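You operate a simulated robot arm through the tools that you are given. There is no shell and no other tool. Be economical: measure what you need, move in short steps, check, and stop when the job is done.

You are at the controls of a simulated robot arm. One attempt, no reset.

## Task
Switch the counter switch on. Turn the right small knob to 2. Take the tall teal cup on the top of the sump bench and put it away on the steel table. Put the core that says "95" from the top of the green cabinet on the green card and the core that says "75" on the beige board there. Take the green band on the top of the green cabinet and put it away on the top left shelf of the grey rack. Take the purple corner pad and leave it on the top of the steel ledge. The order is free. Set down upright: tall teal cup, core, green band.

The check looks at the end state, three seconds after you hand in, the way a careful person would. Anything else that was tipped, shoved, dropped, spilled or broken makes it a failure.

## Robot
A 7-joint arm with a fingered hand on a trunk, on a base that drives. Base frame: it is fixed to the floor where the robot stands at the start and does not move with it; the origin is under the middle of the robot, x ahead of it, y to its left, z up; the surface under the hand at the start is at about z = 0.85. Readings come in m, degrees, newtons and seconds.
With the tool pointing down near the work surface it reaches from about 0.2 to 0.66 m from the robot's upright axis, wherever it stands. Its first joint turns from -115.0 to 115.0 degrees. Places, roughly: beige board (11x8x2 cm) [1.7, 2.1, 0.9]; core [1.5, 2.25, 1]; counter switch [0.5, 0.1, 0.9]; green band (5x6x11 cm) [1.6, 2.3, 0.9]; green card [1.5, 2.5, 0.75]; purple corner pad (9x6x6 cm) [3.5, 2.6, 0.8]; right small knob [0.5, 0.3, 0.9]; steel table [3.6, -2.1, 0.8]; tall teal cup (7x6x10 cm) [1.5, 0.3, 0.9]; top left shelf of the grey rack [-1.8, 5.9, 1.2]; top of the steel ledge (22x16 cm) [2.42, 5.56, 0.78]. Payload 3.1 kg.
Tool frame: the origin (TCP) lies between the finger pads and is the grasp point; the fingertips stand 0.022 m ahead of it; z points along the fingers, y is the line along which they close. Largest opening 0.112 m; the body of the gripper starts 0.06 m behind the TCP. The gripper is a hand of 3 fingers: y runs from the thumb to the fingers, the wrist lies at [0, 0, -0.218] in the tool frame.
Orientation is that of the tool frame in the base frame, as [roll, pitch, yaw] about the fixed x, y, z axes, in that order (R = Rz(yaw) Ry(pitch) Rx(roll)). With the fingers straight down and closing along the base's y, the tool's x points along the base's -x, its y along +y and its z along -z.

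## Interface
- The arm moves only by the tool nudge_tool. Its argument "rows" is a list of rows, each a list of 2 entries, a list of its own where there are three numbers: the turn, a rotation vector about the tool's x, y, z in degrees, then the shift along the tool's x, y, z in m. In form: [[[ax, ay, az], [tx, ty, tz]], ...]. A call has 1 to 10 rows; each row shifts and turns the commanded pose from where the row before left it, along the tool's axes as they then stand. A row lasts 0.2 s, in which the tool goes at most 0.05 m and 8.6 degrees; a call with a longer step from one row to the next is refused whole. Where a pose cannot be reached the arm comes as near as it can. A force on the tool above 40 N (or 10 N above the force at the start of the call, whichever is more), or a blocked arm, ends the call early, and 0.2 s more pass. In this call time passes only in rows, and 0.2 s behind the last. It gives the time, the measured TCP pose, the force on the tool (base axes), the opening and the grip force at its end, in the units of the frame above (readings bear some noise), with the torque about the TCP (base axes, N m) and any sound that the robot's microphone picked up.
- Cameras (640 x 400 px; columns grow to the right, rows downward): "scene" is now at [0.0104, 0.1395, 1.633]; the picture's right is [-0.16, -0.99, 0.00], its down [-0.81, 0.13, -0.57] and it looks along [0.56, -0.09, -0.82] (base axes); focal length 292 px, centre (320, 200). "wrist" rides on the gripper at [0.066, 0.003, -0.08] in the tool frame; the picture's right is [-0.05, 1.00, 0.00], its down [-0.77, -0.04, -0.64] and it looks along [-0.64, -0.03, 0.77] (tool axes); focal length 275 px, centre (320, 200). There is no depth. A picture from a camera that has moved, and an enlarged one, comes with that camera's place and axes in the base frame and with its lens.
- snapshot(camera): a new picture of that camera. It takes no simulated time.
- slide_trunk(by): slides the trunk up (or, below 0, down) by that many m; the arm and the scene camera ride with it, the base frame stays. It gives what a move gives, with no picture.
- roll_base(legs): drives the robot by 1 to 6 legs, each [ahead, left, turn to the left] in m, m and degrees, along the robot's own axes; the way and the turn of a leg run together, so that a leg with both is an arc; at most 1.5 m and 180 degrees a leg. The arm and the cameras ride along, it lands a little off, and it stops where it bumps. It gives what a move gives.
- curl_fingers(finger1, finger2, thumb_bend): sets how far each is bent, from 0 (flat) to 1 (curled in); at 0.3 the hand is open as for a grip, at 0.7 the pads meet at the TCP. One left out holds its place. A second passes; each finger stops where it meets its share of the squeeze, and holds until it gets a number again. It is the only way to open and close the hand. It gives what a move gives, with no picture; readings hold the bend of each and the force on the fingers (four entries, about 0 where the hand has none), thumb and palm.
- turn_head(pan, tilt): turns the head with the scene camera to pan (to the left, within 155 degrees either way) and tilt (down, from -29 to 69), counted from straight ahead of the robot. It gives what a move gives.
- close_up(camera, box): a new picture of the part [left, top, right, bottom] of that camera's present view, enlarged. It takes no simulated time.
- hand_in(): hands the job in; it is judged then, once.

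Work in short steps. Places have to be worked out from the pictures, the camera data and where the tool is seen: move nearer, look again, correct. Check each grasp and each placing, and mend what went wrong. You have 186 turns and 156 pictures in all, those below and enlarged ones among them. Open the gripper and draw the arm clear of the work before you hand the job in, unless the task says otherwise.

The tools are called after "Request:" as name(argument=value, ...) on one line, values as JSON. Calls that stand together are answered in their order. nudge_tool: Moves the arm, as the interface text tells. Its arguments: {"type":"object","properties":{"rows":{"type":"array"}},"required":["rows"]} The other tools are called the same way: slide_trunk (by) slides the trunk up or down; curl_fingers (finger1, finger2, thumb_bend) moves the fingers one by one; roll_base (legs) drives the base; turn_head (pan, tilt) turns the head that bears the scene camera; snapshot (camera) takes a picture; close_up (camera, box) takes an enlarged picture of a part of a camera's view; hand_in () hands the job in.

At the start:

```text
clock: 0.0
ee_pos: [0.4626, 0.202, 1.1512]
ee_rot: [180.0, 0.0, -179.9]
ft_force: [1.0, 0.7, 0.1]
moment: [0.01, 0.02, 0.0]
grip_width: 0.1118
finger_force: 0.1
shape: jaw
bend: [0.3, 0.3, 0.3]
finger forces: [0.0, 0.0, 0.0, 0.0, 0.1, 0.1]
trunk travel left (down, up): [-0.775, 0.215]
robot x, y, heading: [0.0013, -0.0036, 0.0]
head pan, tilt: [-9.5, 55.1]
```

scene: 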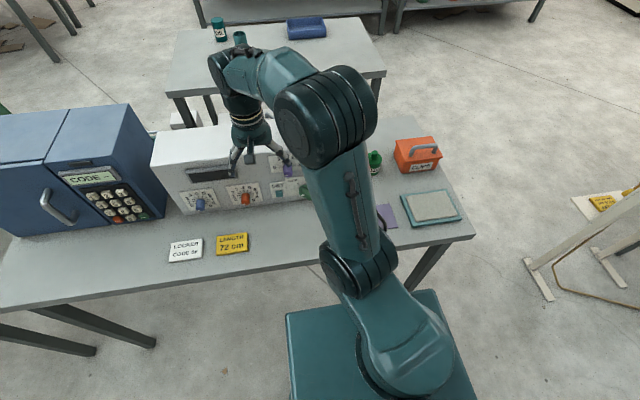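
wrist: 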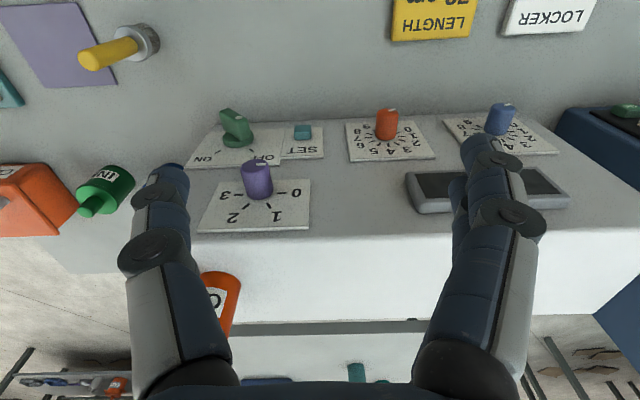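

I start by looking closely at the panel with both cameras.

Request:
close_up(camera="wrist", box=[180, 80, 340, 180])

Request:
close_up(camera="wrist", box=[330, 80, 490, 180])

Request:
close_up(camera="scene", box=[140, 110, 340, 235])

```text
4.00 times, centred on (260, 130) of wrist
camera zoom: at [0.3968, 0.2054, 1.2314], right [0.05, 1.0, 0.0], down [0.77, -0.04, 0.64], along [0.64, -0.03, -0.77], focal length 1101 px, centre (560, 480)
```

zoom: 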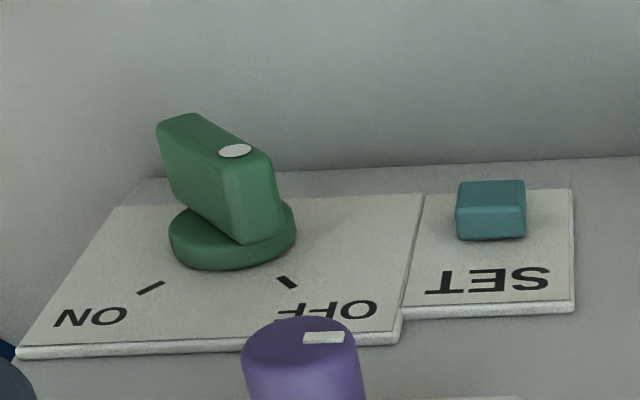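

```text
4.00 times, centred on (410, 130) of wrist
camera zoom: at [0.3968, 0.2054, 1.2314], right [0.05, 1.0, 0.0], down [0.77, -0.04, 0.64], along [0.64, -0.03, -0.77], focal length 1101 px, centre (-40, 480)
```

zoom: 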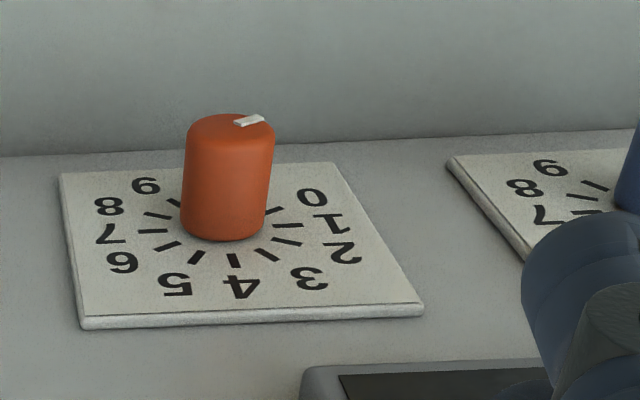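

```text
3.20 times, centred on (240, 172) of scene
camera zoom: at [0.0104, 0.1395, 1.633], right [-0.16, -0.99, 0.0], down [-0.81, 0.13, -0.57], along [0.56, -0.09, -0.82], focal length 935 px, centre (576, 288)
```

zoom: 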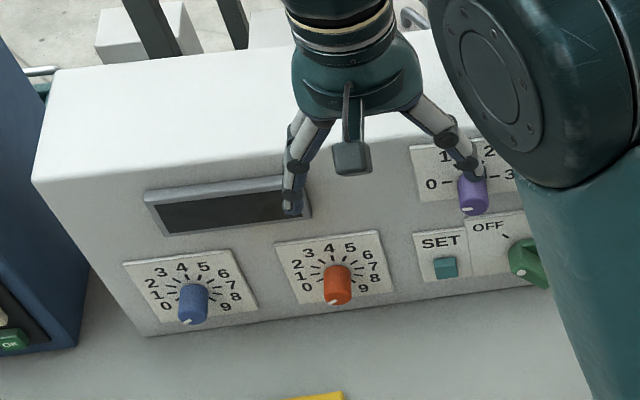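

The panel face is vertical at x≈0.567, with the red knob (right small knob) near (0.567, 0.28, 0.905) and the green switch to its right. I need the tool horizontal with the camera on top, so I yaw the tool half a turn first.

Request:
nudge_tool(rows=[[[0, 0, 8.5], [0, 0, 0]], [[0, 0, 8.5], [0, 0, 0]], [[0, 0, 8.5], [0, 0, 0]], [[0, 0, 8.5], [0, 0, 0]], [[0, 0, 8.5], [0, 0, 0]], [[0, 0, 8.5], [0, 0, 0]], [[0, 0, 8.5], [0, 0, 0]], [[0, 0, 8.5], [0, 0, 0]], [[0, 0, 8.5], [0, 0, 0]], [[0, 0, 8.5], [0, 0, 0]]])

```text
clock: 2.2
ee_pos: [0.4631, 0.2026, 1.151]
ee_rot: [180.0, -0.1, 94.9]
ft_force: [-1.1, -0.7, -0.2]
moment: [0.0, 0.01, -0.02]
grip_width: 0.112
finger_force: 0.1
shape: jaw
bend: [0.3, 0.3, 0.3]
finger forces: [0.1, 0.0, 0.0, 0.0, 0.0, 0.0]
trunk travel left (down, up): [-0.775, 0.215]
robot x, y, heading: [0.0, 0.0015, -0.2]
head pan, tilt: [-9.5, 55.1]
```

It turns fine; I finish the flip.

Request:
nudge_tool(rows=[[[0, 0, 8.5], [0, 0, 0]], [[0, 0, 8.5], [0, 0, 0]], [[0, 0, 8.5], [0, 0, 0]], [[0, 0, 8.5], [0, 0, 0]], [[0, 0, 8.5], [0, 0, 0]], [[0, 0, 8.5], [0, 0, 0]], [[0, 0, 8.5], [0, 0, 0]], [[0, 0, 8.5], [0, 0, 0]], [[0, 0, 8.5], [0, 0, 0]], [[0, 0, 8.5], [0, 0, 0]]])

Request:
roll_base(legs=[[-0.08, 0, 0]])

```text
clock: 4.4
ee_pos: [0.4628, 0.2032, 1.15]
ee_rot: [-180.0, 0.1, 9.8]
ft_force: [0.3, -0.3, -0.3]
moment: [-0.01, 0.0, 0.0]
grip_width: 0.112
finger_force: 0.2
shape: jaw
bend: [0.3, 0.3, 0.3]
finger forces: [0.1, 0.0, 0.0, 0.1, 0.1, 0.0]
trunk travel left (down, up): [-0.775, 0.215]
robot x, y, heading: [0.0028, 0.0013, 0.0]
head pan, tilt: [-9.5, 55.1]
```

```text
clock: 5.5
ee_pos: [0.3827, 0.2019, 1.1504]
ee_rot: [-180.0, 0.0, 10.0]
ft_force: [0.4, 0.2, 0.3]
moment: [0.03, -0.02, 0.01]
grip_width: 0.112
finger_force: 0.2
shape: jaw
bend: [0.3, 0.3, 0.3]
finger forces: [0.1, 0.1, 0.0, 0.0, 0.0, 0.0]
trunk travel left (down, up): [-0.775, 0.215]
robot x, y, heading: [-0.0808, -0.0003, -0.3]
head pan, tilt: [-9.5, 55.1]
```

Now finishing yaw and pitching the tool toward horizontal (fingers toward +x).

Request:
nudge_tool(rows=[[[0, 0, 8.5], [0, 0, 0]], [[0, 8.5, 0], [0, 0, 0]], [[0, 8.5, 0], [0, 0, 0]], [[0, 8.5, 0], [0, 0, 0]], [[0, 8.5, 0], [0, 0, 0]], [[0, 8.5, 0], [0, 0, 0]], [[0, 8.5, 0], [0, 0, 0]], [[0, 8.5, 0], [0, 0, 0]], [[0, 8.5, 0], [0, 0, 0]], [[0, 8.5, 0], [0, 0, 0]]])

Request:
snapshot(camera="wrist")

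Request:
snapshot(camera="scene")

```text
clock: 7.7
ee_pos: [0.4099, 0.2199, 1.2172]
ee_rot: [-176.2, -57.5, 2.3]
ft_force: [-0.7, -0.4, -0.2]
moment: [0.02, -0.01, 0.0]
grip_width: 0.1121
finger_force: 0.0
shape: jaw
bend: [0.3, 0.3, 0.3]
finger forces: [0.0, 0.0, 0.1, 0.0, 0.0, 0.0]
out of reach, approached as far as the arm can: row 7, 8, 9, 10
trunk travel left (down, up): [-0.775, 0.215]
robot x, y, heading: [-0.0789, -0.0015, 0.1]
head pan, tilt: [-9.5, 55.1]
```

```text
150 pictures are left
camera wrist: at [0.3779, 0.2093, 1.3158], right [0.07, -0.99, -0.07], down [-0.95, -0.05, -0.31], along [0.3, 0.09, -0.95], focal length 275 px, centre (320, 200)
```

wrist: 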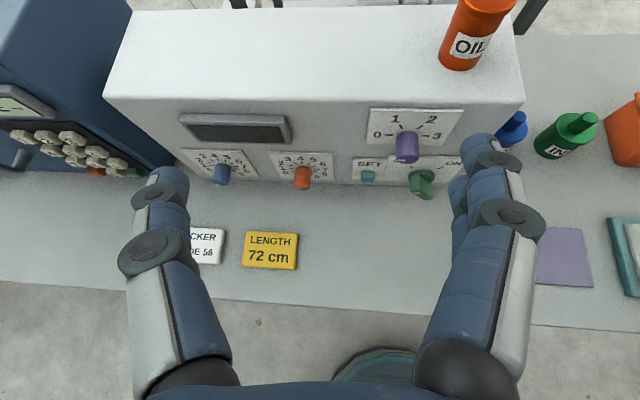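

```text
149 pictures are left
camera scene: at [-0.0716, 0.1384, 1.6331], right [-0.16, -0.99, 0.0], down [-0.81, 0.13, -0.57], along [0.57, -0.09, -0.82], focal length 292 px, centre (320, 200)
```

scene: 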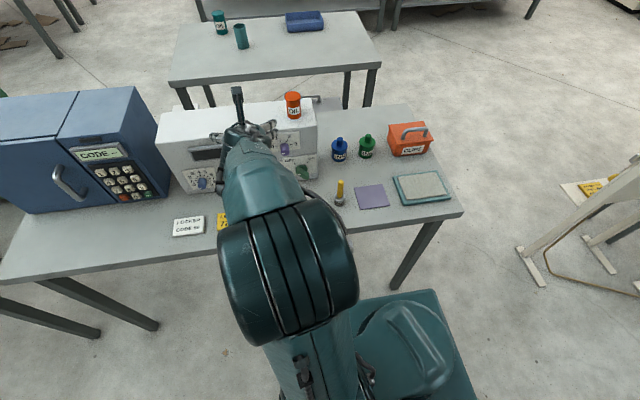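

The arm is cramped close in. I back the base further and reach forward.

Request:
roll_base(legs=[[-0.2, 0, 0]])

Request:
nudge_tool(rows=[[[0, 0, 0], [0, 0, 0.04]], [[0, 0, 0], [0, 0, 0.04]], [[0, 0, 0], [0, 0, 0.04]], [[0, 0, 0], [0, 0, 0.04]], [[0, 0, 0], [0, 0, 0.02]]])

```text
clock: 9.3
ee_pos: [0.2082, 0.2205, 1.216]
ee_rot: [-176.2, -57.5, 2.5]
ft_force: [-1.0, -0.2, -0.5]
moment: [0.07, 0.0, -0.03]
grip_width: 0.1119
finger_force: 0.0
shape: jaw
bend: [0.3, 0.3, 0.3]
finger forces: [0.0, 0.0, 0.0, 0.1, 0.0, 0.0]
trunk travel left (down, up): [-0.775, 0.215]
robot x, y, heading: [-0.2853, 0.0007, -0.0]
head pan, tilt: [-9.5, 55.1]
```

```text
clock: 10.5
ee_pos: [0.3578, 0.2386, 1.1178]
ee_rot: [-176.3, -57.5, 2.5]
ft_force: [-0.1, -0.5, -0.3]
moment: [0.02, 0.02, 0.0]
grip_width: 0.112
finger_force: 0.0
shape: jaw
bend: [0.3, 0.3, 0.3]
finger forces: [0.0, 0.0, 0.0, 0.0, 0.0, 0.0]
trunk travel left (down, up): [-0.775, 0.215]
robot x, y, heading: [-0.2873, -0.0, 0.4]
head pan, tilt: [-9.5, 55.1]
```

Commands restart from the measured pose. I pitch further to near horizontal.

Request:
nudge_tool(rows=[[[0, 8, 0], [0, 0, 0]], [[0, 8, 0], [0, 0, 0]], [[0, 8, 0], [0, 0, 0]]])

Request:
snapshot(camera="wrist")

```text
clock: 11.3
ee_pos: [0.3901, 0.2456, 1.1218]
ee_rot: [-167.0, -81.4, -7.2]
ft_force: [-0.1, -0.1, 0.6]
moment: [0.03, -0.01, -0.02]
grip_width: 0.1118
finger_force: 0.0
shape: jaw
bend: [0.3, 0.3, 0.3]
finger forces: [0.0, 0.1, 0.1, 0.1, 0.0, 0.1]
out of reach, approached as far as the arm can: row 2, 3
trunk travel left (down, up): [-0.775, 0.215]
robot x, y, heading: [-0.2833, -0.0019, -0.1]
head pan, tilt: [-9.5, 55.1]
```

```text
148 pictures are left
camera wrist: at [0.3206, 0.2337, 1.199], right [0.09, -0.99, -0.08], down [-0.74, -0.01, -0.67], along [0.66, 0.12, -0.74], focal length 275 px, centre (320, 200)
```

wrist: 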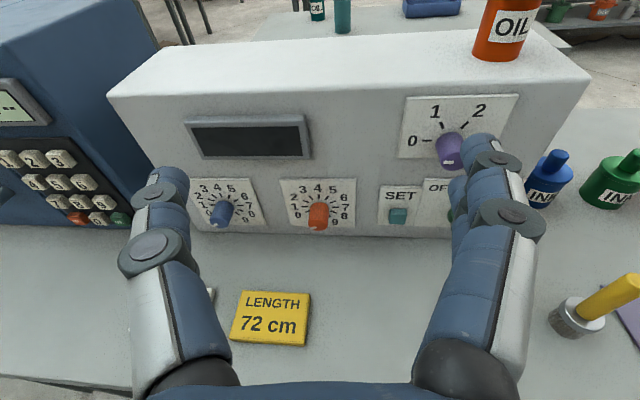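

Good view of the panel. I lower the trunk partway and check the arm's clearance.

Request:
slide_trunk(by=-0.13)

Request:
snapshot(camera="scene")

Request:
snapshot(camera="wrist")

```text
clock: 12.8
ee_pos: [0.391, 0.2446, 0.991]
ee_rot: [-166.6, -81.4, -7.5]
ft_force: [0.3, -0.6, -0.4]
moment: [0.02, 0.01, 0.03]
grip_width: 0.112
finger_force: 0.0
shape: jaw
bend: [0.3, 0.3, 0.3]
finger forces: [0.0, 0.0, 0.0, 0.0, 0.0, 0.0]
trunk travel left (down, up): [-0.645, 0.345]
robot x, y, heading: [-0.2846, -0.0036, 0.3]
head pan, tilt: [-9.5, 55.1]
```

```text
147 pictures are left
camera scene: at [-0.2732, 0.1391, 1.503], right [-0.16, -0.99, 0.0], down [-0.81, 0.13, -0.57], along [0.57, -0.09, -0.82], focal length 292 px, centre (320, 200)
```

scene: 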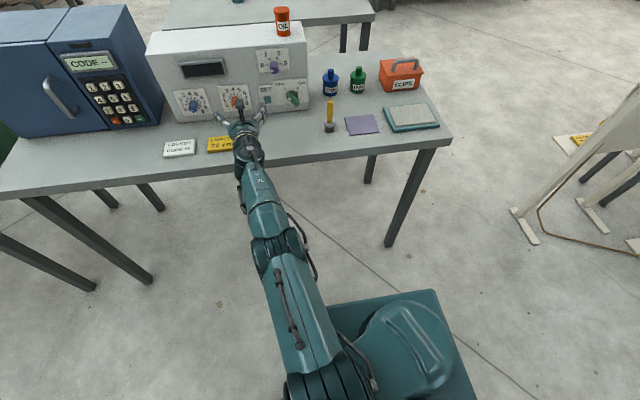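

```text
146 pictures are left
camera wrist: at [0.3214, 0.2333, 1.0692], right [0.09, -0.99, -0.08], down [-0.74, -0.01, -0.67], along [0.66, 0.12, -0.74], focal length 275 px, centre (320, 200)
```

wrist: 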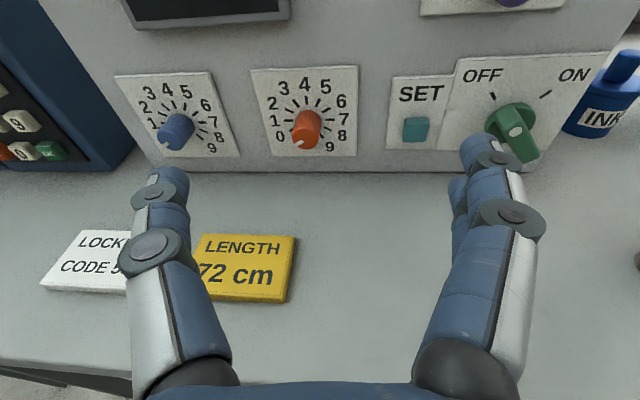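

I check how the forearm runs relative to the counter edge.

Request:
close_up(camera="scene", box=[160, 80, 480, 400])

Request:
turn_head(pan=0, tilt=69)

Request:
snapshot(camera="scene")

```text
1.25 times, centred on (320, 240) of scene
camera zoom: at [-0.2732, 0.1391, 1.503], right [-0.16, -0.99, 0.0], down [-0.81, 0.13, -0.57], along [0.57, -0.09, -0.82], focal length 365 px, centre (320, 150)
```

zoom: 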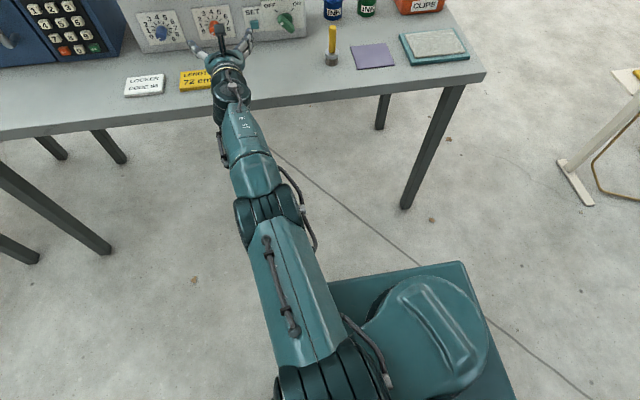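

```text
clock: 13.6
ee_pos: [0.3907, 0.246, 0.9907]
ee_rot: [-166.8, -81.3, -7.5]
ft_force: [-0.5, -0.1, -0.3]
moment: [-0.02, -0.01, 0.0]
grip_width: 0.1117
finger_force: 0.1
shape: jaw
bend: [0.3, 0.3, 0.3]
finger forces: [0.0, 0.1, 0.0, 0.0, 0.1, 0.0]
trunk travel left (down, up): [-0.645, 0.345]
robot x, y, heading: [-0.2848, -0.003, -0.1]
head pan, tilt: [0.0, 68.8]
```

```text
144 pictures are left
camera scene: at [-0.2883, 0.1509, 1.4877], right [0.0, -1.0, 0.0], down [-0.93, 0.0, -0.36], along [0.36, 0.0, -0.93], focal length 292 px, centre (320, 200)
```

scene: 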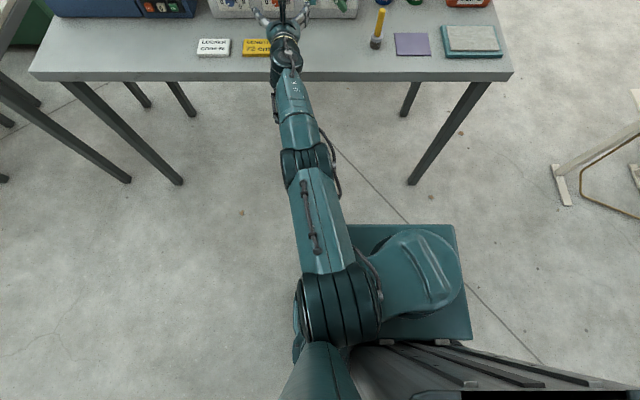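

The arm is fairly stretched; I drive ahead 0.09, then straighten the tool and lower it in front of the red knob (est. axis at y≈0.28, z≈0.915).

Request:
roll_base(legs=[[0.09, 0, 0]])

Request:
nudge_tool(rows=[[[-5.8, 0, -2], [0, 0, 0]], [[0, 0, 0], [-0.02, -0.0175, 0]], [[0, 0, 0], [-0.02, -0.0175, 0]]])

Request:
snapshot(camera="wrist")

Request:
snapshot(camera="scene")

```text
clock: 14.7
ee_pos: [0.4799, 0.246, 0.9918]
ee_rot: [-166.8, -81.3, -7.4]
ft_force: [0.1, -0.5, -0.7]
moment: [0.01, -0.01, -0.01]
grip_width: 0.1118
finger_force: 0.1
shape: jaw
bend: [0.3, 0.3, 0.3]
finger forces: [0.1, 0.0, 0.0, 0.0, 0.0, 0.0]
trunk travel left (down, up): [-0.645, 0.345]
robot x, y, heading: [-0.1945, -0.001, 0.3]
head pan, tilt: [0.0, 68.8]
```

```text
clock: 15.5
ee_pos: [0.4757, 0.2763, 0.9825]
ee_rot: [173.4, -80.4, 7.0]
ft_force: [0.3, 0.4, 0.2]
moment: [-0.01, 0.01, -0.01]
grip_width: 0.1119
finger_force: 0.1
shape: jaw
bend: [0.3, 0.3, 0.3]
finger forces: [0.0, 0.0, 0.1, 0.1, 0.1, 0.1]
out of reach, approached as far as the arm can: row 2, 3
trunk travel left (down, up): [-0.645, 0.345]
robot x, y, heading: [-0.196, -0.0015, 0.4]
head pan, tilt: [0.0, 68.8]
```

```text
143 pictures are left
camera wrist: at [0.4063, 0.2748, 1.0617], right [0.0, -1.0, -0.03], down [-0.76, 0.02, -0.66], along [0.66, 0.02, -0.75], focal length 275 px, centre (320, 200)
```

wrist: 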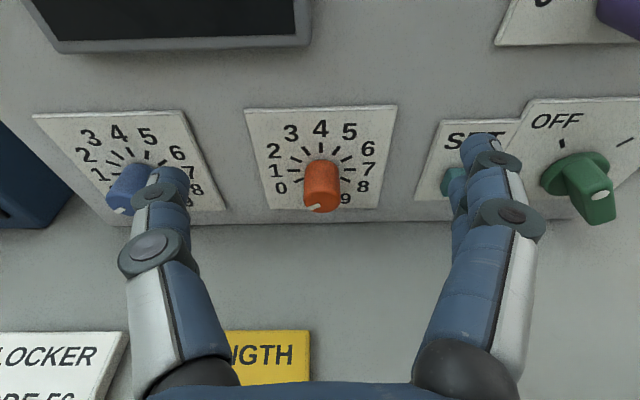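

```text
142 pictures are left
camera scene: at [-0.1988, 0.1518, 1.4875], right [0.0, -1.0, 0.0], down [-0.93, 0.0, -0.36], along [0.36, 0.0, -0.93], focal length 292 px, centre (320, 200)
```

scene: 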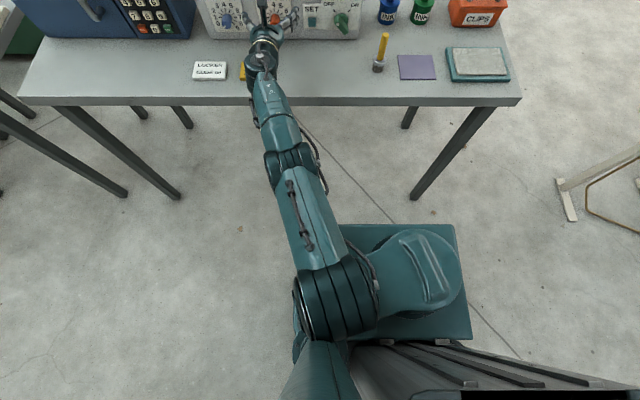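

Lowering is limited by the wrist bend, so I use the trunk for the height.

Request:
slide_trunk(by=-0.055)

Request:
close_up(camera="wrist", box=[240, 60, 400, 160])

Request:
snapshot(camera="wrist")

```text
clock: 16.5
ee_pos: [0.4743, 0.2758, 0.9283]
ee_rot: [173.6, -80.4, 6.7]
ft_force: [0.7, -0.4, 0.2]
moment: [0.01, -0.02, -0.01]
grip_width: 0.1117
finger_force: 0.0
shape: jaw
bend: [0.3, 0.3, 0.3]
finger forces: [0.1, 0.0, 0.1, 0.0, 0.1, 0.0]
trunk travel left (down, up): [-0.59, 0.4]
robot x, y, heading: [-0.1957, -0.003, 0.0]
head pan, tilt: [0.0, 68.8]
```

```text
4.00 times, centred on (320, 110) of wrist
camera zoom: at [0.4062, 0.2739, 1.0071], right [0.0, -1.0, -0.03], down [-0.75, 0.02, -0.66], along [0.66, 0.02, -0.75], focal length 1101 px, centre (320, 560)
```

zoom: 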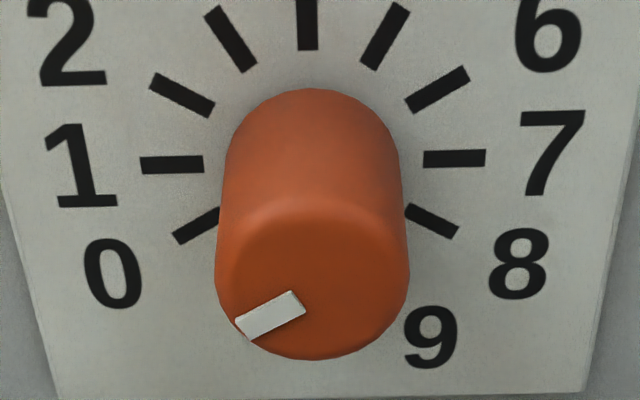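

```text
140 pictures are left
camera wrist: at [0.4062, 0.2739, 1.0071], right [0.0, -1.0, -0.03], down [-0.75, 0.02, -0.66], along [0.66, 0.02, -0.75], focal length 275 px, centre (320, 200)
```

wrist: 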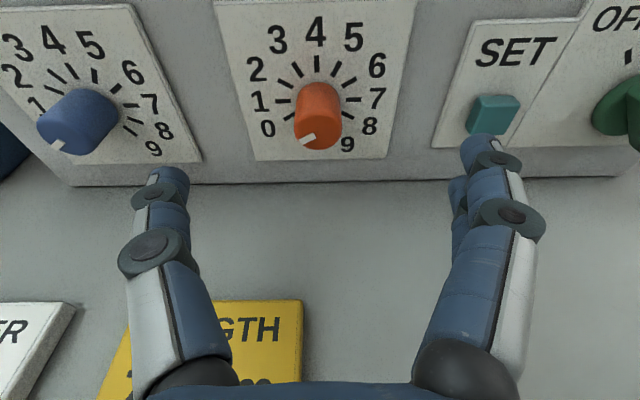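

Knob axis ≈ (y 0.277, z 0.919), x 0.534–0.565, pointer at 0; target 2 is 60° clockwise. I test whether a +30° roll is reachable here in free air.

Request:
nudge_tool(rows=[[[1.24, 0.05, 7.4], [0, 0, 0]], [[1.24, 0.05, 7.4], [0, 0, 0]], [[1.24, 0.05, 7.4], [0, 0, 0]], [[1.24, 0.05, 7.4], [0, 0, 0]]])

Request:
curl_fingers(finger1=0.45, finger2=0.45, thumb_bend=0.45)

```text
clock: 17.5
ee_pos: [0.4821, 0.2568, 0.9676]
ee_rot: [-107.3, -59.5, -69.6]
ft_force: [0.0, -0.3, 0.5]
moment: [0.0, 0.0, -0.01]
grip_width: 0.1119
finger_force: 0.0
shape: jaw
bend: [0.3, 0.3, 0.3]
finger forces: [0.0, 0.0, 0.1, 0.1, 0.0, 0.0]
out of reach, approached as far as the arm can: row 1, 2, 3, 4
trunk travel left (down, up): [-0.59, 0.4]
robot x, y, heading: [-0.1933, 0.0015, 0.3]
head pan, tilt: [0.0, 68.8]
```

```text
clock: 18.5
ee_pos: [0.4816, 0.2571, 0.967]
ee_rot: [-107.3, -59.6, -69.6]
ft_force: [0.7, 1.1, -0.5]
moment: [0.01, 0.01, -0.01]
grip_width: 0.0701
finger_force: 0.1
shape: fingers
bend: [0.45, 0.45, 0.45]
finger forces: [0.0, 0.0, 0.1, 0.0, 0.0, 0.1]
trunk travel left (down, up): [-0.59, 0.4]
robot x, y, heading: [-0.1934, 0.0024, -0.1]
head pan, tilt: [0.0, 68.8]
```

The roll works but the arm can't get that low; the shoulder must be lower. I raise the tool relative to the trunk, roll to −30°, then will lower the trunk.

Request:
nudge_tool(rows=[[[-4.57, 2.56, 0.8], [0.043, -0.024, -0.0075]], [[0, 0, 0], [0.043, -0.024, -0.0075]], [[-0.99, 0.54, -7.41], [0, 0, 0]], [[-0.99, 0.54, -7.41], [0, 0, 0]], [[-0.99, 0.54, -7.41], [0, 0, 0]], [[-0.99, 0.54, -7.41], [0, 0, 0]], [[-0.99, 0.54, -7.41], [0, 0, 0]], [[-0.99, 0.54, -7.41], [0, 0, 0]], [[-0.99, 0.54, -7.41], [0, 0, 0]], [[-0.99, 0.54, -7.41], [0, 0, 0]]])

```text
clock: 20.7
ee_pos: [0.4817, 0.2567, 1.0671]
ee_rot: [97.5, -58.7, 75.7]
ft_force: [0.0, -0.5, 0.1]
moment: [0.0, -0.02, -0.02]
grip_width: 0.07
finger_force: 0.0
shape: fingers
bend: [0.45, 0.45, 0.45]
finger forces: [0.0, 0.0, 0.0, 0.0, 0.0, 0.1]
trunk travel left (down, up): [-0.59, 0.4]
robot x, y, heading: [-0.194, 0.0006, 0.3]
head pan, tilt: [0.0, 68.8]
```

Everything reaches now. I straighten the yaw, align y with the knob, then lower the trunk to knob height.

Request:
nudge_tool(rows=[[[6.75, 4.07, -0.54], [0, 0, 0]], [[0, 0, 0], [0.0103, -0.0171, 0]]])

Request:
slide_trunk(by=-0.145)

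Request:
snapshot(camera="wrist")

Request:
snapshot(camera="scene")

```text
clock: 21.3
ee_pos: [0.4815, 0.2772, 1.0657]
ee_rot: [97.6, -59.0, 83.6]
ft_force: [-0.1, -0.3, 0.0]
moment: [-0.03, 0.02, 0.0]
grip_width: 0.0699
finger_force: 0.0
shape: fingers
bend: [0.45, 0.45, 0.45]
finger forces: [0.1, 0.1, 0.1, 0.0, 0.1, 0.1]
trunk travel left (down, up): [-0.59, 0.4]
robot x, y, heading: [-0.19, 0.0002, 0.4]
head pan, tilt: [0.0, 68.8]
```

```text
clock: 23.0
ee_pos: [0.4812, 0.2767, 0.9218]
ee_rot: [97.5, -58.9, 83.6]
ft_force: [-0.6, -0.4, -0.2]
moment: [0.01, 0.0, 0.02]
grip_width: 0.0703
finger_force: 0.1
shape: fingers
bend: [0.45, 0.45, 0.45]
finger forces: [0.0, 0.0, 0.0, 0.1, 0.0, 0.0]
trunk travel left (down, up): [-0.445, 0.545]
robot x, y, heading: [-0.1926, -0.001, 0.1]
head pan, tilt: [0.0, 68.8]
```

```text
139 pictures are left
camera wrist: at [0.4047, 0.3075, 0.9851], right [0.03, -0.88, 0.47], down [-0.68, -0.37, -0.64], along [0.73, -0.3, -0.61], focal length 275 px, centre (320, 200)
```

wrist: 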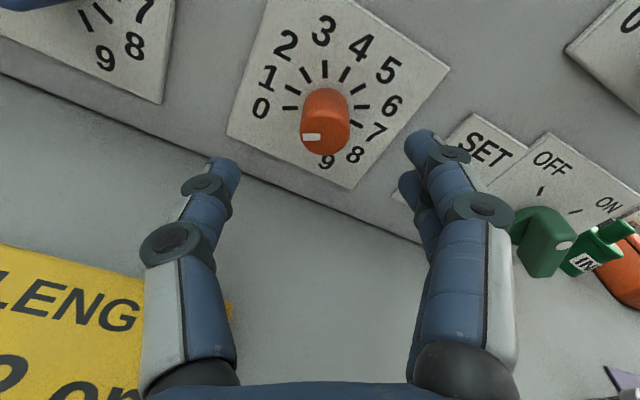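

```text
138 pictures are left
camera scene: at [-0.199, 0.1511, 1.2877], right [0.0, -1.0, 0.0], down [-0.93, 0.0, -0.36], along [0.36, 0.0, -0.93], focal length 292 px, centre (320, 200)
```

scene: 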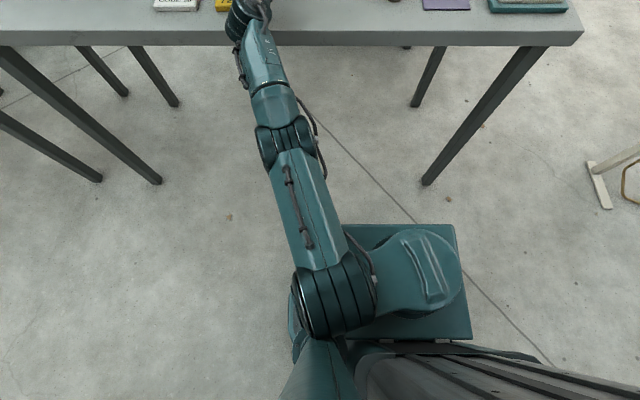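

Knob is centred between thumb and fingers. I advance 0.053 along the tool and grip.

Request:
nudge_tool(rows=[[[0, 0, 0], [0, 0, 0.027]], [[0, 0, 0], [0, 0, 0.026]]])

Request:
snapshot(camera="wrist")

```text
clock: 23.6
ee_pos: [0.5249, 0.2825, 0.9167]
ee_rot: [98.2, -59.1, 83.3]
ft_force: [-13.0, -0.1, -1.4]
moment: [0.05, -0.4, -0.44]
grip_width: 0.0733
finger_force: 6.5
shape: fingers
bend: [0.45, 0.45, 0.45]
finger forces: [12.9, 0.0, 0.1, 0.0, 0.0, 0.0]
trunk travel left (down, up): [-0.445, 0.545]
robot x, y, heading: [-0.1963, 0.001, 0.2]
head pan, tilt: [0.0, 68.8]
stopped in row 2: the force on the tool passed its limit at 56 N (the readings are from after the stop); the commanded pose is now the measured one
```

```text
137 pictures are left
camera wrist: at [0.4497, 0.3131, 0.981], right [0.04, -0.88, 0.47], down [-0.68, -0.37, -0.63], along [0.73, -0.29, -0.62], focal length 275 px, centre (320, 200)
```

wrist: 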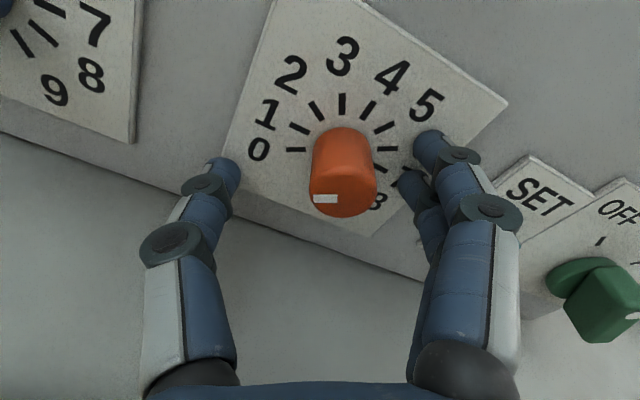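

A fingertip just touched the plate. I back off 6 mm and close on the knob.

Request:
nudge_tool(rows=[[[0, 0, 0], [0.003, 0.004, -0.005]]])

Request:
curl_fingers(finger1=0.62, finger2=0.62, thumb_bend=0.62)

Request:
snapshot(camera="wrist")

```text
clock: 24.0
ee_pos: [0.5259, 0.2774, 0.9202]
ee_rot: [98.5, -59.0, 82.8]
ft_force: [-1.2, -0.1, 1.4]
moment: [0.07, 0.03, -0.04]
grip_width: 0.0693
finger_force: 0.1
shape: fingers
bend: [0.45, 0.45, 0.45]
finger forces: [0.1, 0.1, 0.0, 0.0, 0.1, 0.0]
trunk travel left (down, up): [-0.445, 0.545]
robot x, y, heading: [-0.1933, 0.0004, 0.1]
head pan, tilt: [0.0, 68.8]
```

```text
clock: 25.0
ee_pos: [0.5248, 0.2771, 0.9211]
ee_rot: [98.2, -59.0, 82.9]
ft_force: [1.3, -1.1, 1.5]
moment: [-0.01, -0.01, 0.0]
grip_width: 0.025
finger_force: 1.3
shape: fingers
bend: [0.6, 0.62, 0.62]
finger forces: [1.5, 0.0, 0.1, 0.0, 0.0, 0.0]
trunk travel left (down, up): [-0.445, 0.545]
robot x, y, heading: [-0.198, 0.0021, -0.0]
head pan, tilt: [0.0, 68.8]
```

```text
136 pictures are left
camera wrist: at [0.4482, 0.309, 0.985], right [0.04, -0.88, 0.47], down [-0.68, -0.36, -0.63], along [0.73, -0.3, -0.62], focal length 275 px, centre (320, 200)
```

wrist: 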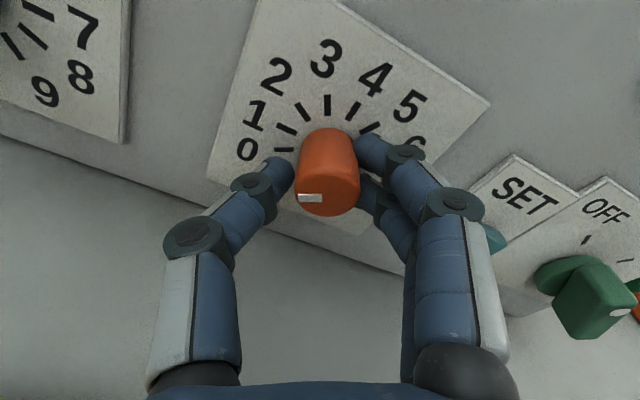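

Fingers are around the knob with finger 1 in light contact; I close more for a firm grip.

Request:
curl_fingers(finger1=0.72, finger2=0.72, thumb_bend=0.72)

```text
clock: 26.0
ee_pos: [0.524, 0.2771, 0.9216]
ee_rot: [98.4, -59.0, 82.9]
ft_force: [4.5, -3.4, 1.4]
moment: [0.03, -0.03, -0.03]
grip_width: 0.019
finger_force: 9.0
shape: fingers
bend: [0.64, 0.68, 0.68]
finger forces: [7.4, 4.0, 0.0, 0.0, 6.7, 0.0]
trunk travel left (down, up): [-0.445, 0.545]
robot x, y, heading: [-0.1895, -0.0018, 0.4]
head pan, tilt: [0.0, 68.8]
```

Firm grip; I turn 60° clockwise about the knob axis.

Request:
nudge_tool(rows=[[[0.48, 0.3, 7.48], [0, 0, 0]], [[0.48, 0.3, 7.48], [0, 0, 0]], [[0.48, 0.3, 7.48], [0, 0, 0]], [[0.48, 0.3, 7.48], [0, 0, 0]], [[0.48, 0.3, 7.48], [0, 0, 0]], [[0.48, 0.3, 7.48], [0, 0, 0]], [[0.48, 0.3, 7.48], [0, 0, 0]], [[0.48, 0.3, 7.48], [0, 0, 0]]])

Request:
snapshot(camera="wrist")

```text
clock: 27.8
ee_pos: [0.5244, 0.2792, 0.9209]
ee_rot: [-94.4, -60.4, -82.1]
ft_force: [5.2, 1.9, 3.5]
moment: [0.0, -0.06, 0.03]
grip_width: 0.0188
finger_force: 9.6
shape: fingers
bend: [0.65, 0.7, 0.67]
finger forces: [5.7, 2.7, 0.0, 0.1, 9.1, 0.0]
trunk travel left (down, up): [-0.445, 0.545]
robot x, y, heading: [-0.193, -0.0028, -0.0]
head pan, tilt: [0.0, 68.8]
```

```text
135 pictures are left
camera wrist: at [0.4485, 0.2383, 0.9799], right [0.04, -0.85, -0.53], down [-0.69, 0.36, -0.63], along [0.73, 0.39, -0.57], focal length 275 px, centre (320, 200)
```

wrist: 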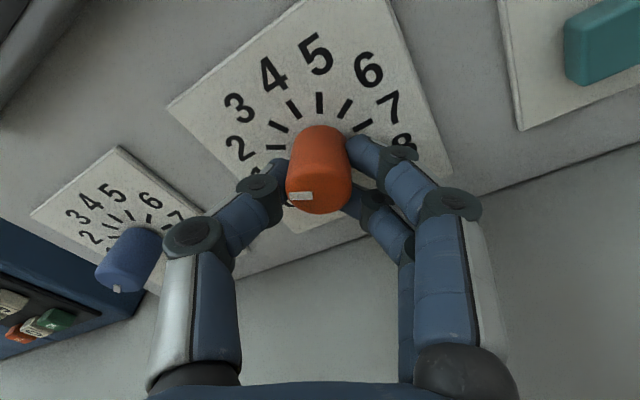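

The knob turned with the hand, pointer now near 2. I release and back off to verify.

Request:
curl_fingers(finger1=0.5, finger2=0.5, thumb_bend=0.5)

Request:
nudge_tool(rows=[[[0, 0, 0], [0, 0, -0.03]], [[0, 0, 0], [0, 0, -0.03]]])

Request:
snapshot(camera="wrist")

Request:
close_up(camera="wrist", box=[240, 60, 400, 160])

```text
clock: 28.8
ee_pos: [0.5236, 0.2787, 0.9205]
ee_rot: [-94.4, -60.6, -82.1]
ft_force: [0.1, -0.1, 0.1]
moment: [0.01, -0.02, -0.01]
grip_width: 0.0547
finger_force: 0.1
shape: fingers
bend: [0.5, 0.5, 0.5]
finger forces: [0.0, 0.1, 0.0, 0.0, 0.0, 0.0]
trunk travel left (down, up): [-0.445, 0.545]
robot x, y, heading: [-0.1961, -0.0034, 0.0]
head pan, tilt: [0.0, 68.8]
```

```text
clock: 29.4
ee_pos: [0.4709, 0.2738, 0.9247]
ee_rot: [-94.8, -60.5, -81.8]
ft_force: [-0.2, -0.3, -0.3]
moment: [0.02, 0.0, 0.0]
grip_width: 0.0548
finger_force: 0.0
shape: fingers
bend: [0.5, 0.5, 0.5]
finger forces: [0.0, 0.1, 0.0, 0.1, 0.1, 0.0]
out of reach, approached as far as the arm can: row 2
trunk travel left (down, up): [-0.445, 0.545]
robot x, y, heading: [-0.1969, 0.0029, 0.0]
head pan, tilt: [0.0, 68.8]
```

```text
134 pictures are left
camera wrist: at [0.3949, 0.234, 0.9836], right [0.04, -0.85, -0.53], down [-0.69, 0.36, -0.63], along [0.72, 0.39, -0.57], focal length 275 px, centre (320, 200)
```

wrist: 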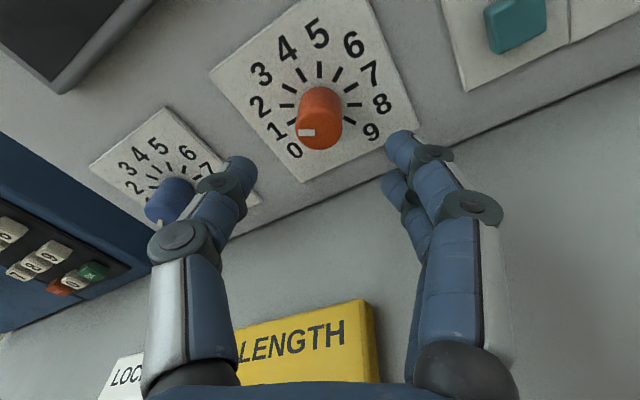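

```text
4.00 times, centred on (320, 110) of wrist
camera zoom: at [0.3949, 0.234, 0.9836], right [0.04, -0.85, -0.53], down [-0.69, 0.36, -0.63], along [0.72, 0.39, -0.57], focal length 1101 px, centre (320, 560)
```

zoom: 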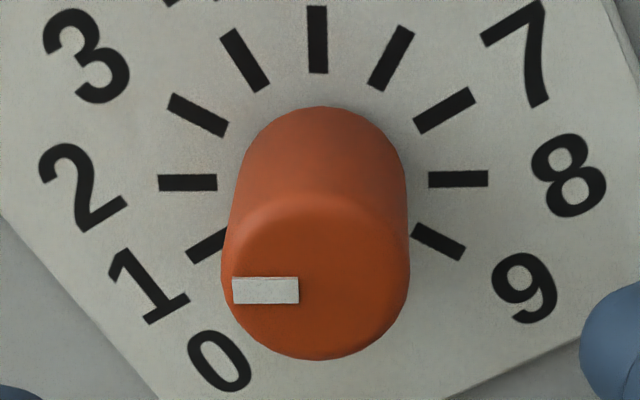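

Pointer is exactly on 2. Next, the switch at about (0.565, 0.08, 0.91): I roll the tool back upright, then drive the base right.

Request:
nudge_tool(rows=[[[-0.53, -0.31, -7.48], [0, 0, 0]], [[-0.53, -0.31, -7.48], [0, 0, 0]], [[-0.53, -0.31, -7.48], [0, 0, 0]], [[-0.53, -0.31, -7.48], [0, 0, 0]]])

Request:
roll_base(legs=[[-0.02, 0, 0], [0, -0.17, 0]])

Request:
snapshot(camera="wrist")

```text
clock: 30.4
ee_pos: [0.4706, 0.2751, 0.9255]
ee_rot: [168.5, -86.2, 13.6]
ft_force: [-0.2, 0.1, 0.2]
moment: [-0.01, 0.01, -0.03]
grip_width: 0.0545
finger_force: 0.0
shape: fingers
bend: [0.5, 0.5, 0.5]
finger forces: [0.0, 0.1, 0.0, 0.0, 0.0, 0.0]
trunk travel left (down, up): [-0.445, 0.545]
robot x, y, heading: [-0.1921, -0.0016, 0.2]
head pan, tilt: [0.0, 68.8]
```

```text
clock: 32.2
ee_pos: [0.4504, 0.1105, 0.9253]
ee_rot: [170.8, -86.2, 11.5]
ft_force: [0.5, 0.2, 0.3]
moment: [0.02, -0.02, -0.01]
grip_width: 0.0544
finger_force: 0.1
shape: fingers
bend: [0.5, 0.5, 0.5]
finger forces: [0.1, 0.0, 0.0, 0.1, 0.0, 0.0]
trunk travel left (down, up): [-0.445, 0.545]
robot x, y, heading: [-0.2113, -0.1648, 0.6]
head pan, tilt: [0.0, 68.8]
```

```text
132 pictures are left
camera wrist: at [0.3748, 0.1056, 0.9962], right [0.04, -1.0, -0.04], down [-0.69, 0.0, -0.73], along [0.73, 0.05, -0.68], focal length 275 px, centre (320, 200)
```

wrist: 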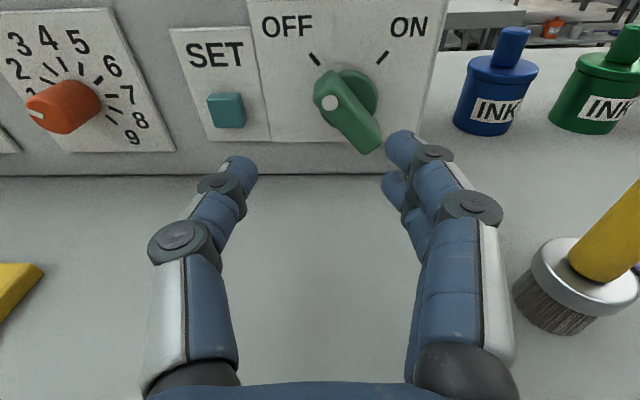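

The lever points at OFF (~35° left of up); ON is ~35° right. I align y to ≈0.095 and pre-roll −35° so the fingers straddle the lever.

Request:
nudge_tool(rows=[[[0, 0, 0], [0, 0.0155, 0]], [[-0.46, -0.28, -6.98], [0, 0, 0]], [[-0.46, -0.28, -6.98], [0, 0, 0]], [[-0.46, -0.28, -6.98], [0, 0, 0]], [[-0.46, -0.28, -6.98], [0, 0, 0]], [[-0.46, -0.28, -6.98], [0, 0, 0]]])

Request:
snapshot(camera="wrist")

```text
clock: 33.6
ee_pos: [0.4494, 0.0962, 0.925]
ee_rot: [97.4, -53.9, 83.8]
ft_force: [-0.9, -0.1, 0.0]
moment: [-0.03, 0.02, 0.01]
grip_width: 0.0545
finger_force: 0.1
shape: fingers
bend: [0.5, 0.5, 0.5]
finger forces: [0.0, 0.0, 0.0, 0.0, 0.1, 0.1]
trunk travel left (down, up): [-0.445, 0.545]
robot x, y, heading: [-0.2133, -0.1694, 0.6]
head pan, tilt: [0.0, 68.8]
```

```text
131 pictures are left
camera wrist: at [0.3751, 0.1329, 0.9868], right [0.04, -0.84, 0.55], down [-0.68, -0.42, -0.6], along [0.73, -0.35, -0.59], focal length 275 px, centre (320, 200)
```

wrist: 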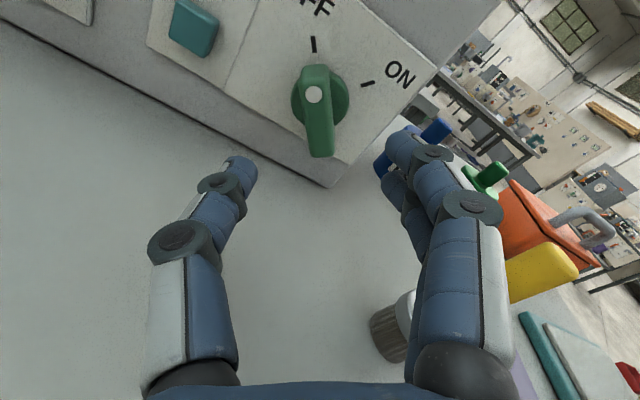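

The lever is now lined up between thumb and fingers. I advance 0.068.

Request:
nudge_tool(rows=[[[0, 0, 0], [0, 0, 0.034]], [[0, 0, 0], [0, 0, 0.034]]])

Request:
snapshot(camera="wrist")

```text
clock: 34.2
ee_pos: [0.5193, 0.0967, 0.92]
ee_rot: [97.5, -54.0, 83.8]
ft_force: [-0.5, -0.1, 0.6]
moment: [-0.02, -0.01, 0.02]
grip_width: 0.0544
finger_force: 0.2
shape: fingers
bend: [0.5, 0.5, 0.5]
finger forces: [0.0, 0.1, 0.1, 0.0, 0.0, 0.1]
trunk travel left (down, up): [-0.445, 0.545]
robot x, y, heading: [-0.2115, -0.1658, 0.8]
head pan, tilt: [0.0, 68.8]
```

```text
130 pictures are left
camera wrist: at [0.4443, 0.1328, 0.9808], right [0.04, -0.84, 0.54], down [-0.69, -0.42, -0.6], along [0.73, -0.35, -0.59], focal length 275 px, centre (320, 200)
```

wrist: 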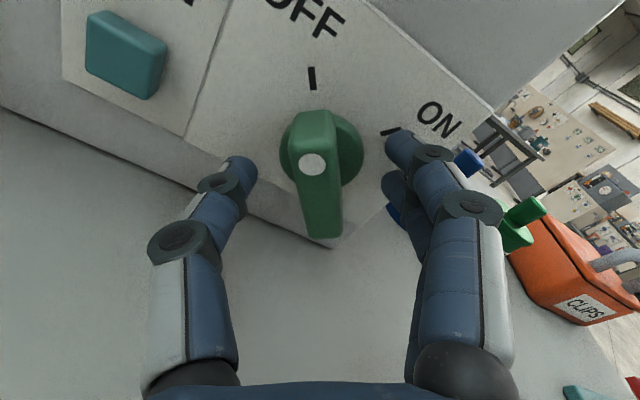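

Lever sits between the fingers. I close on it.

Request:
curl_fingers(finger1=0.72, finger2=0.72, thumb_bend=0.72)

Request:
snapshot(camera="wrist")

```text
clock: 35.2
ee_pos: [0.5189, 0.0956, 0.9214]
ee_rot: [97.3, -54.1, 83.8]
ft_force: [3.3, -2.1, 5.5]
moment: [-0.06, -0.14, -0.04]
grip_width: 0.0178
finger_force: 8.4
shape: fingers
bend: [0.65, 0.69, 0.67]
finger forces: [6.7, 4.3, 0.0, 0.1, 6.3, 0.1]
trunk travel left (down, up): [-0.445, 0.545]
robot x, y, heading: [-0.213, -0.1645, 0.4]
head pan, tilt: [0.0, 68.8]
```

```text
129 pictures are left
camera wrist: at [0.4433, 0.132, 0.9821], right [0.04, -0.84, 0.54], down [-0.68, -0.42, -0.6], along [0.73, -0.35, -0.59], focal length 275 px, centre (320, 200)
```

wrist: 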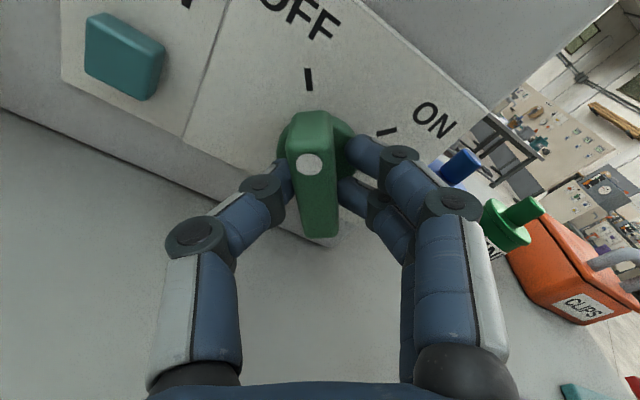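

Lever is gripped; I turn about 70° clockwise.

Request:
nudge_tool(rows=[[[0.5, 0.32, 7.77], [0, 0, 0]], [[0.5, 0.32, 7.77], [0, 0, 0]], [[0.5, 0.32, 7.77], [0, 0, 0]], [[0.5, 0.32, 7.77], [0, 0, 0]], [[0.5, 0.32, 7.77], [0, 0, 0]], [[0.5, 0.32, 7.77], [0, 0, 0]], [[0.5, 0.32, 7.77], [0, 0, 0]], [[0.5, 0.32, 7.77], [0, 0, 0]], [[0.5, 0.32, 7.77], [0, 0, 0]]])

Request:
snapshot(camera="wrist")

```text
clock: 37.2
ee_pos: [0.52, 0.0951, 0.9193]
ee_rot: [-93.4, -55.4, -83.0]
ft_force: [1.5, -2.3, -1.6]
moment: [-0.04, 0.08, -0.12]
grip_width: 0.018
finger_force: 9.0
shape: fingers
bend: [0.65, 0.69, 0.67]
finger forces: [6.4, 3.8, 0.1, 0.0, 6.9, 0.1]
trunk travel left (down, up): [-0.445, 0.545]
robot x, y, heading: [-0.2084, -0.1649, 0.7]
head pan, tilt: [0.0, 68.8]
```

```text
128 pictures are left
camera wrist: at [0.4437, 0.0496, 0.9745], right [0.04, -0.8, -0.6], down [-0.69, 0.42, -0.59], along [0.72, 0.44, -0.53], focal length 275 px, centre (320, 200)
```

wrist: 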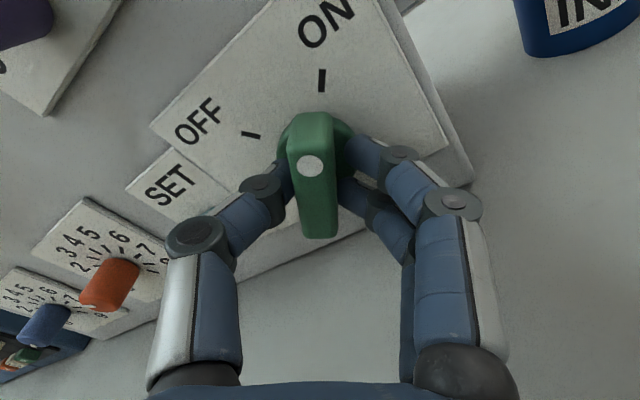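

It points nearly at ON, perhaps a few degrees short. I add 8°, then release and check.

Request:
nudge_tool(rows=[[[0.5, 0.32, 7.97], [0, 0, 0]]])

Request:
curl_fingers(finger1=0.5, finger2=0.5, thumb_bend=0.5)

Request:
close_up(camera="wrist", box=[160, 0, 480, 200])

```text
clock: 37.6
ee_pos: [0.5187, 0.0903, 0.9251]
ee_rot: [-92.6, -47.6, -83.2]
ft_force: [1.2, 5.1, -7.1]
moment: [-0.06, 0.11, 0.08]
grip_width: 0.0126
finger_force: 7.9
shape: fingers
bend: [0.7, 0.7, 0.67]
finger forces: [3.3, 4.4, 0.1, 0.0, 7.5, 0.0]
out of reach, approached as far as the arm can: row 1
trunk travel left (down, up): [-0.445, 0.545]
robot x, y, heading: [-0.2127, -0.1658, 0.3]
head pan, tilt: [0.0, 68.8]
```

```text
clock: 38.6
ee_pos: [0.5187, 0.0849, 0.9268]
ee_rot: [-92.3, -47.7, -83.6]
ft_force: [0.5, 0.2, -0.1]
moment: [0.0, 0.03, -0.02]
grip_width: 0.0542
finger_force: 0.0
shape: fingers
bend: [0.5, 0.5, 0.5]
finger forces: [0.0, 0.1, 0.1, 0.0, 0.0, 0.1]
trunk travel left (down, up): [-0.445, 0.545]
robot x, y, heading: [-0.2163, -0.1643, 0.6]
head pan, tilt: [0.0, 68.8]
```

```text
2.00 times, centred on (320, 100) of wrist
camera zoom: at [0.4434, 0.0335, 0.9759], right [0.04, -0.71, -0.71], down [-0.69, 0.49, -0.53], along [0.72, 0.51, -0.47], focal length 551 px, centre (320, 400)
```

zoom: 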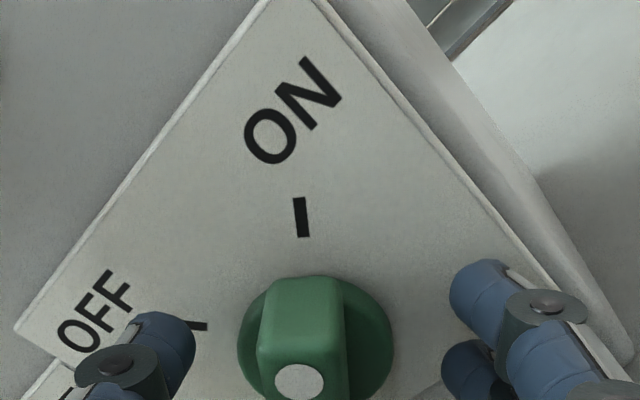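

Lever lines up with ON. I back the tool off and drive back clear, then view the panel.

Request:
nudge_tool(rows=[[[0, 0, 0], [0, 0, -0.025]]])

Request:
roll_base(legs=[[-0.25, 0, 0]])

Request:
nudge_tool(rows=[[[-0.5, -0.32, -8], [0, 0, 0]], [[-0.5, -0.32, -8], [0, 0, 0]], [[-0.5, -0.32, -8], [0, 0, 0]], [[-0.5, -0.32, -8], [0, 0, 0]], [[-0.5, -0.32, -8], [0, 0, 0]]])

Request:
snapshot(camera="wrist")

```text
clock: 39.0
ee_pos: [0.4916, 0.0831, 0.9298]
ee_rot: [-92.0, -47.7, -83.9]
ft_force: [0.1, 0.0, -0.5]
moment: [-0.02, 0.0, -0.05]
grip_width: 0.0545
finger_force: 0.0
shape: fingers
bend: [0.5, 0.5, 0.5]
finger forces: [0.1, 0.0, 0.0, 0.0, 0.1, 0.1]
trunk travel left (down, up): [-0.445, 0.545]
robot x, y, heading: [-0.2137, -0.1659, 0.5]
head pan, tilt: [0.0, 68.8]
```

```text
clock: 40.8
ee_pos: [0.2456, 0.0836, 0.9299]
ee_rot: [-92.1, -47.6, -83.8]
ft_force: [0.3, -0.4, 0.5]
moment: [0.03, -0.01, 0.02]
grip_width: 0.0546
finger_force: 0.1
shape: fingers
bend: [0.5, 0.5, 0.5]
finger forces: [0.0, 0.0, 0.1, 0.0, 0.0, 0.1]
trunk travel left (down, up): [-0.445, 0.545]
robot x, y, heading: [-0.4554, -0.1717, 0.5]
head pan, tilt: [0.0, 68.8]
```

```text
clock: 42.0
ee_pos: [0.2461, 0.0832, 0.9298]
ee_rot: [-150.7, -85.6, -26.4]
ft_force: [0.0, 0.3, -0.4]
moment: [0.01, 0.02, -0.01]
grip_width: 0.0546
finger_force: 0.1
shape: fingers
bend: [0.5, 0.5, 0.5]
finger forces: [0.0, 0.0, 0.0, 0.0, 0.0, 0.1]
trunk travel left (down, up): [-0.445, 0.545]
robot x, y, heading: [-0.4601, -0.1676, 0.6]
head pan, tilt: [0.0, 68.8]
```

```text
126 pictures are left
camera wrist: at [0.1701, 0.0739, 0.9999], right [0.05, -1.0, -0.08], down [-0.69, 0.03, -0.73], along [0.72, 0.09, -0.68], focal length 275 px, centre (320, 200)
```

wrist: 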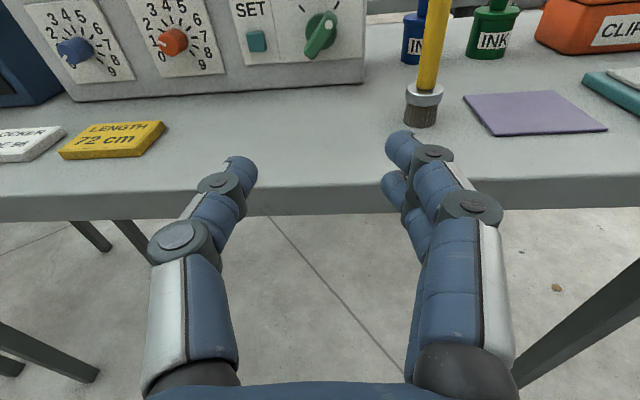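

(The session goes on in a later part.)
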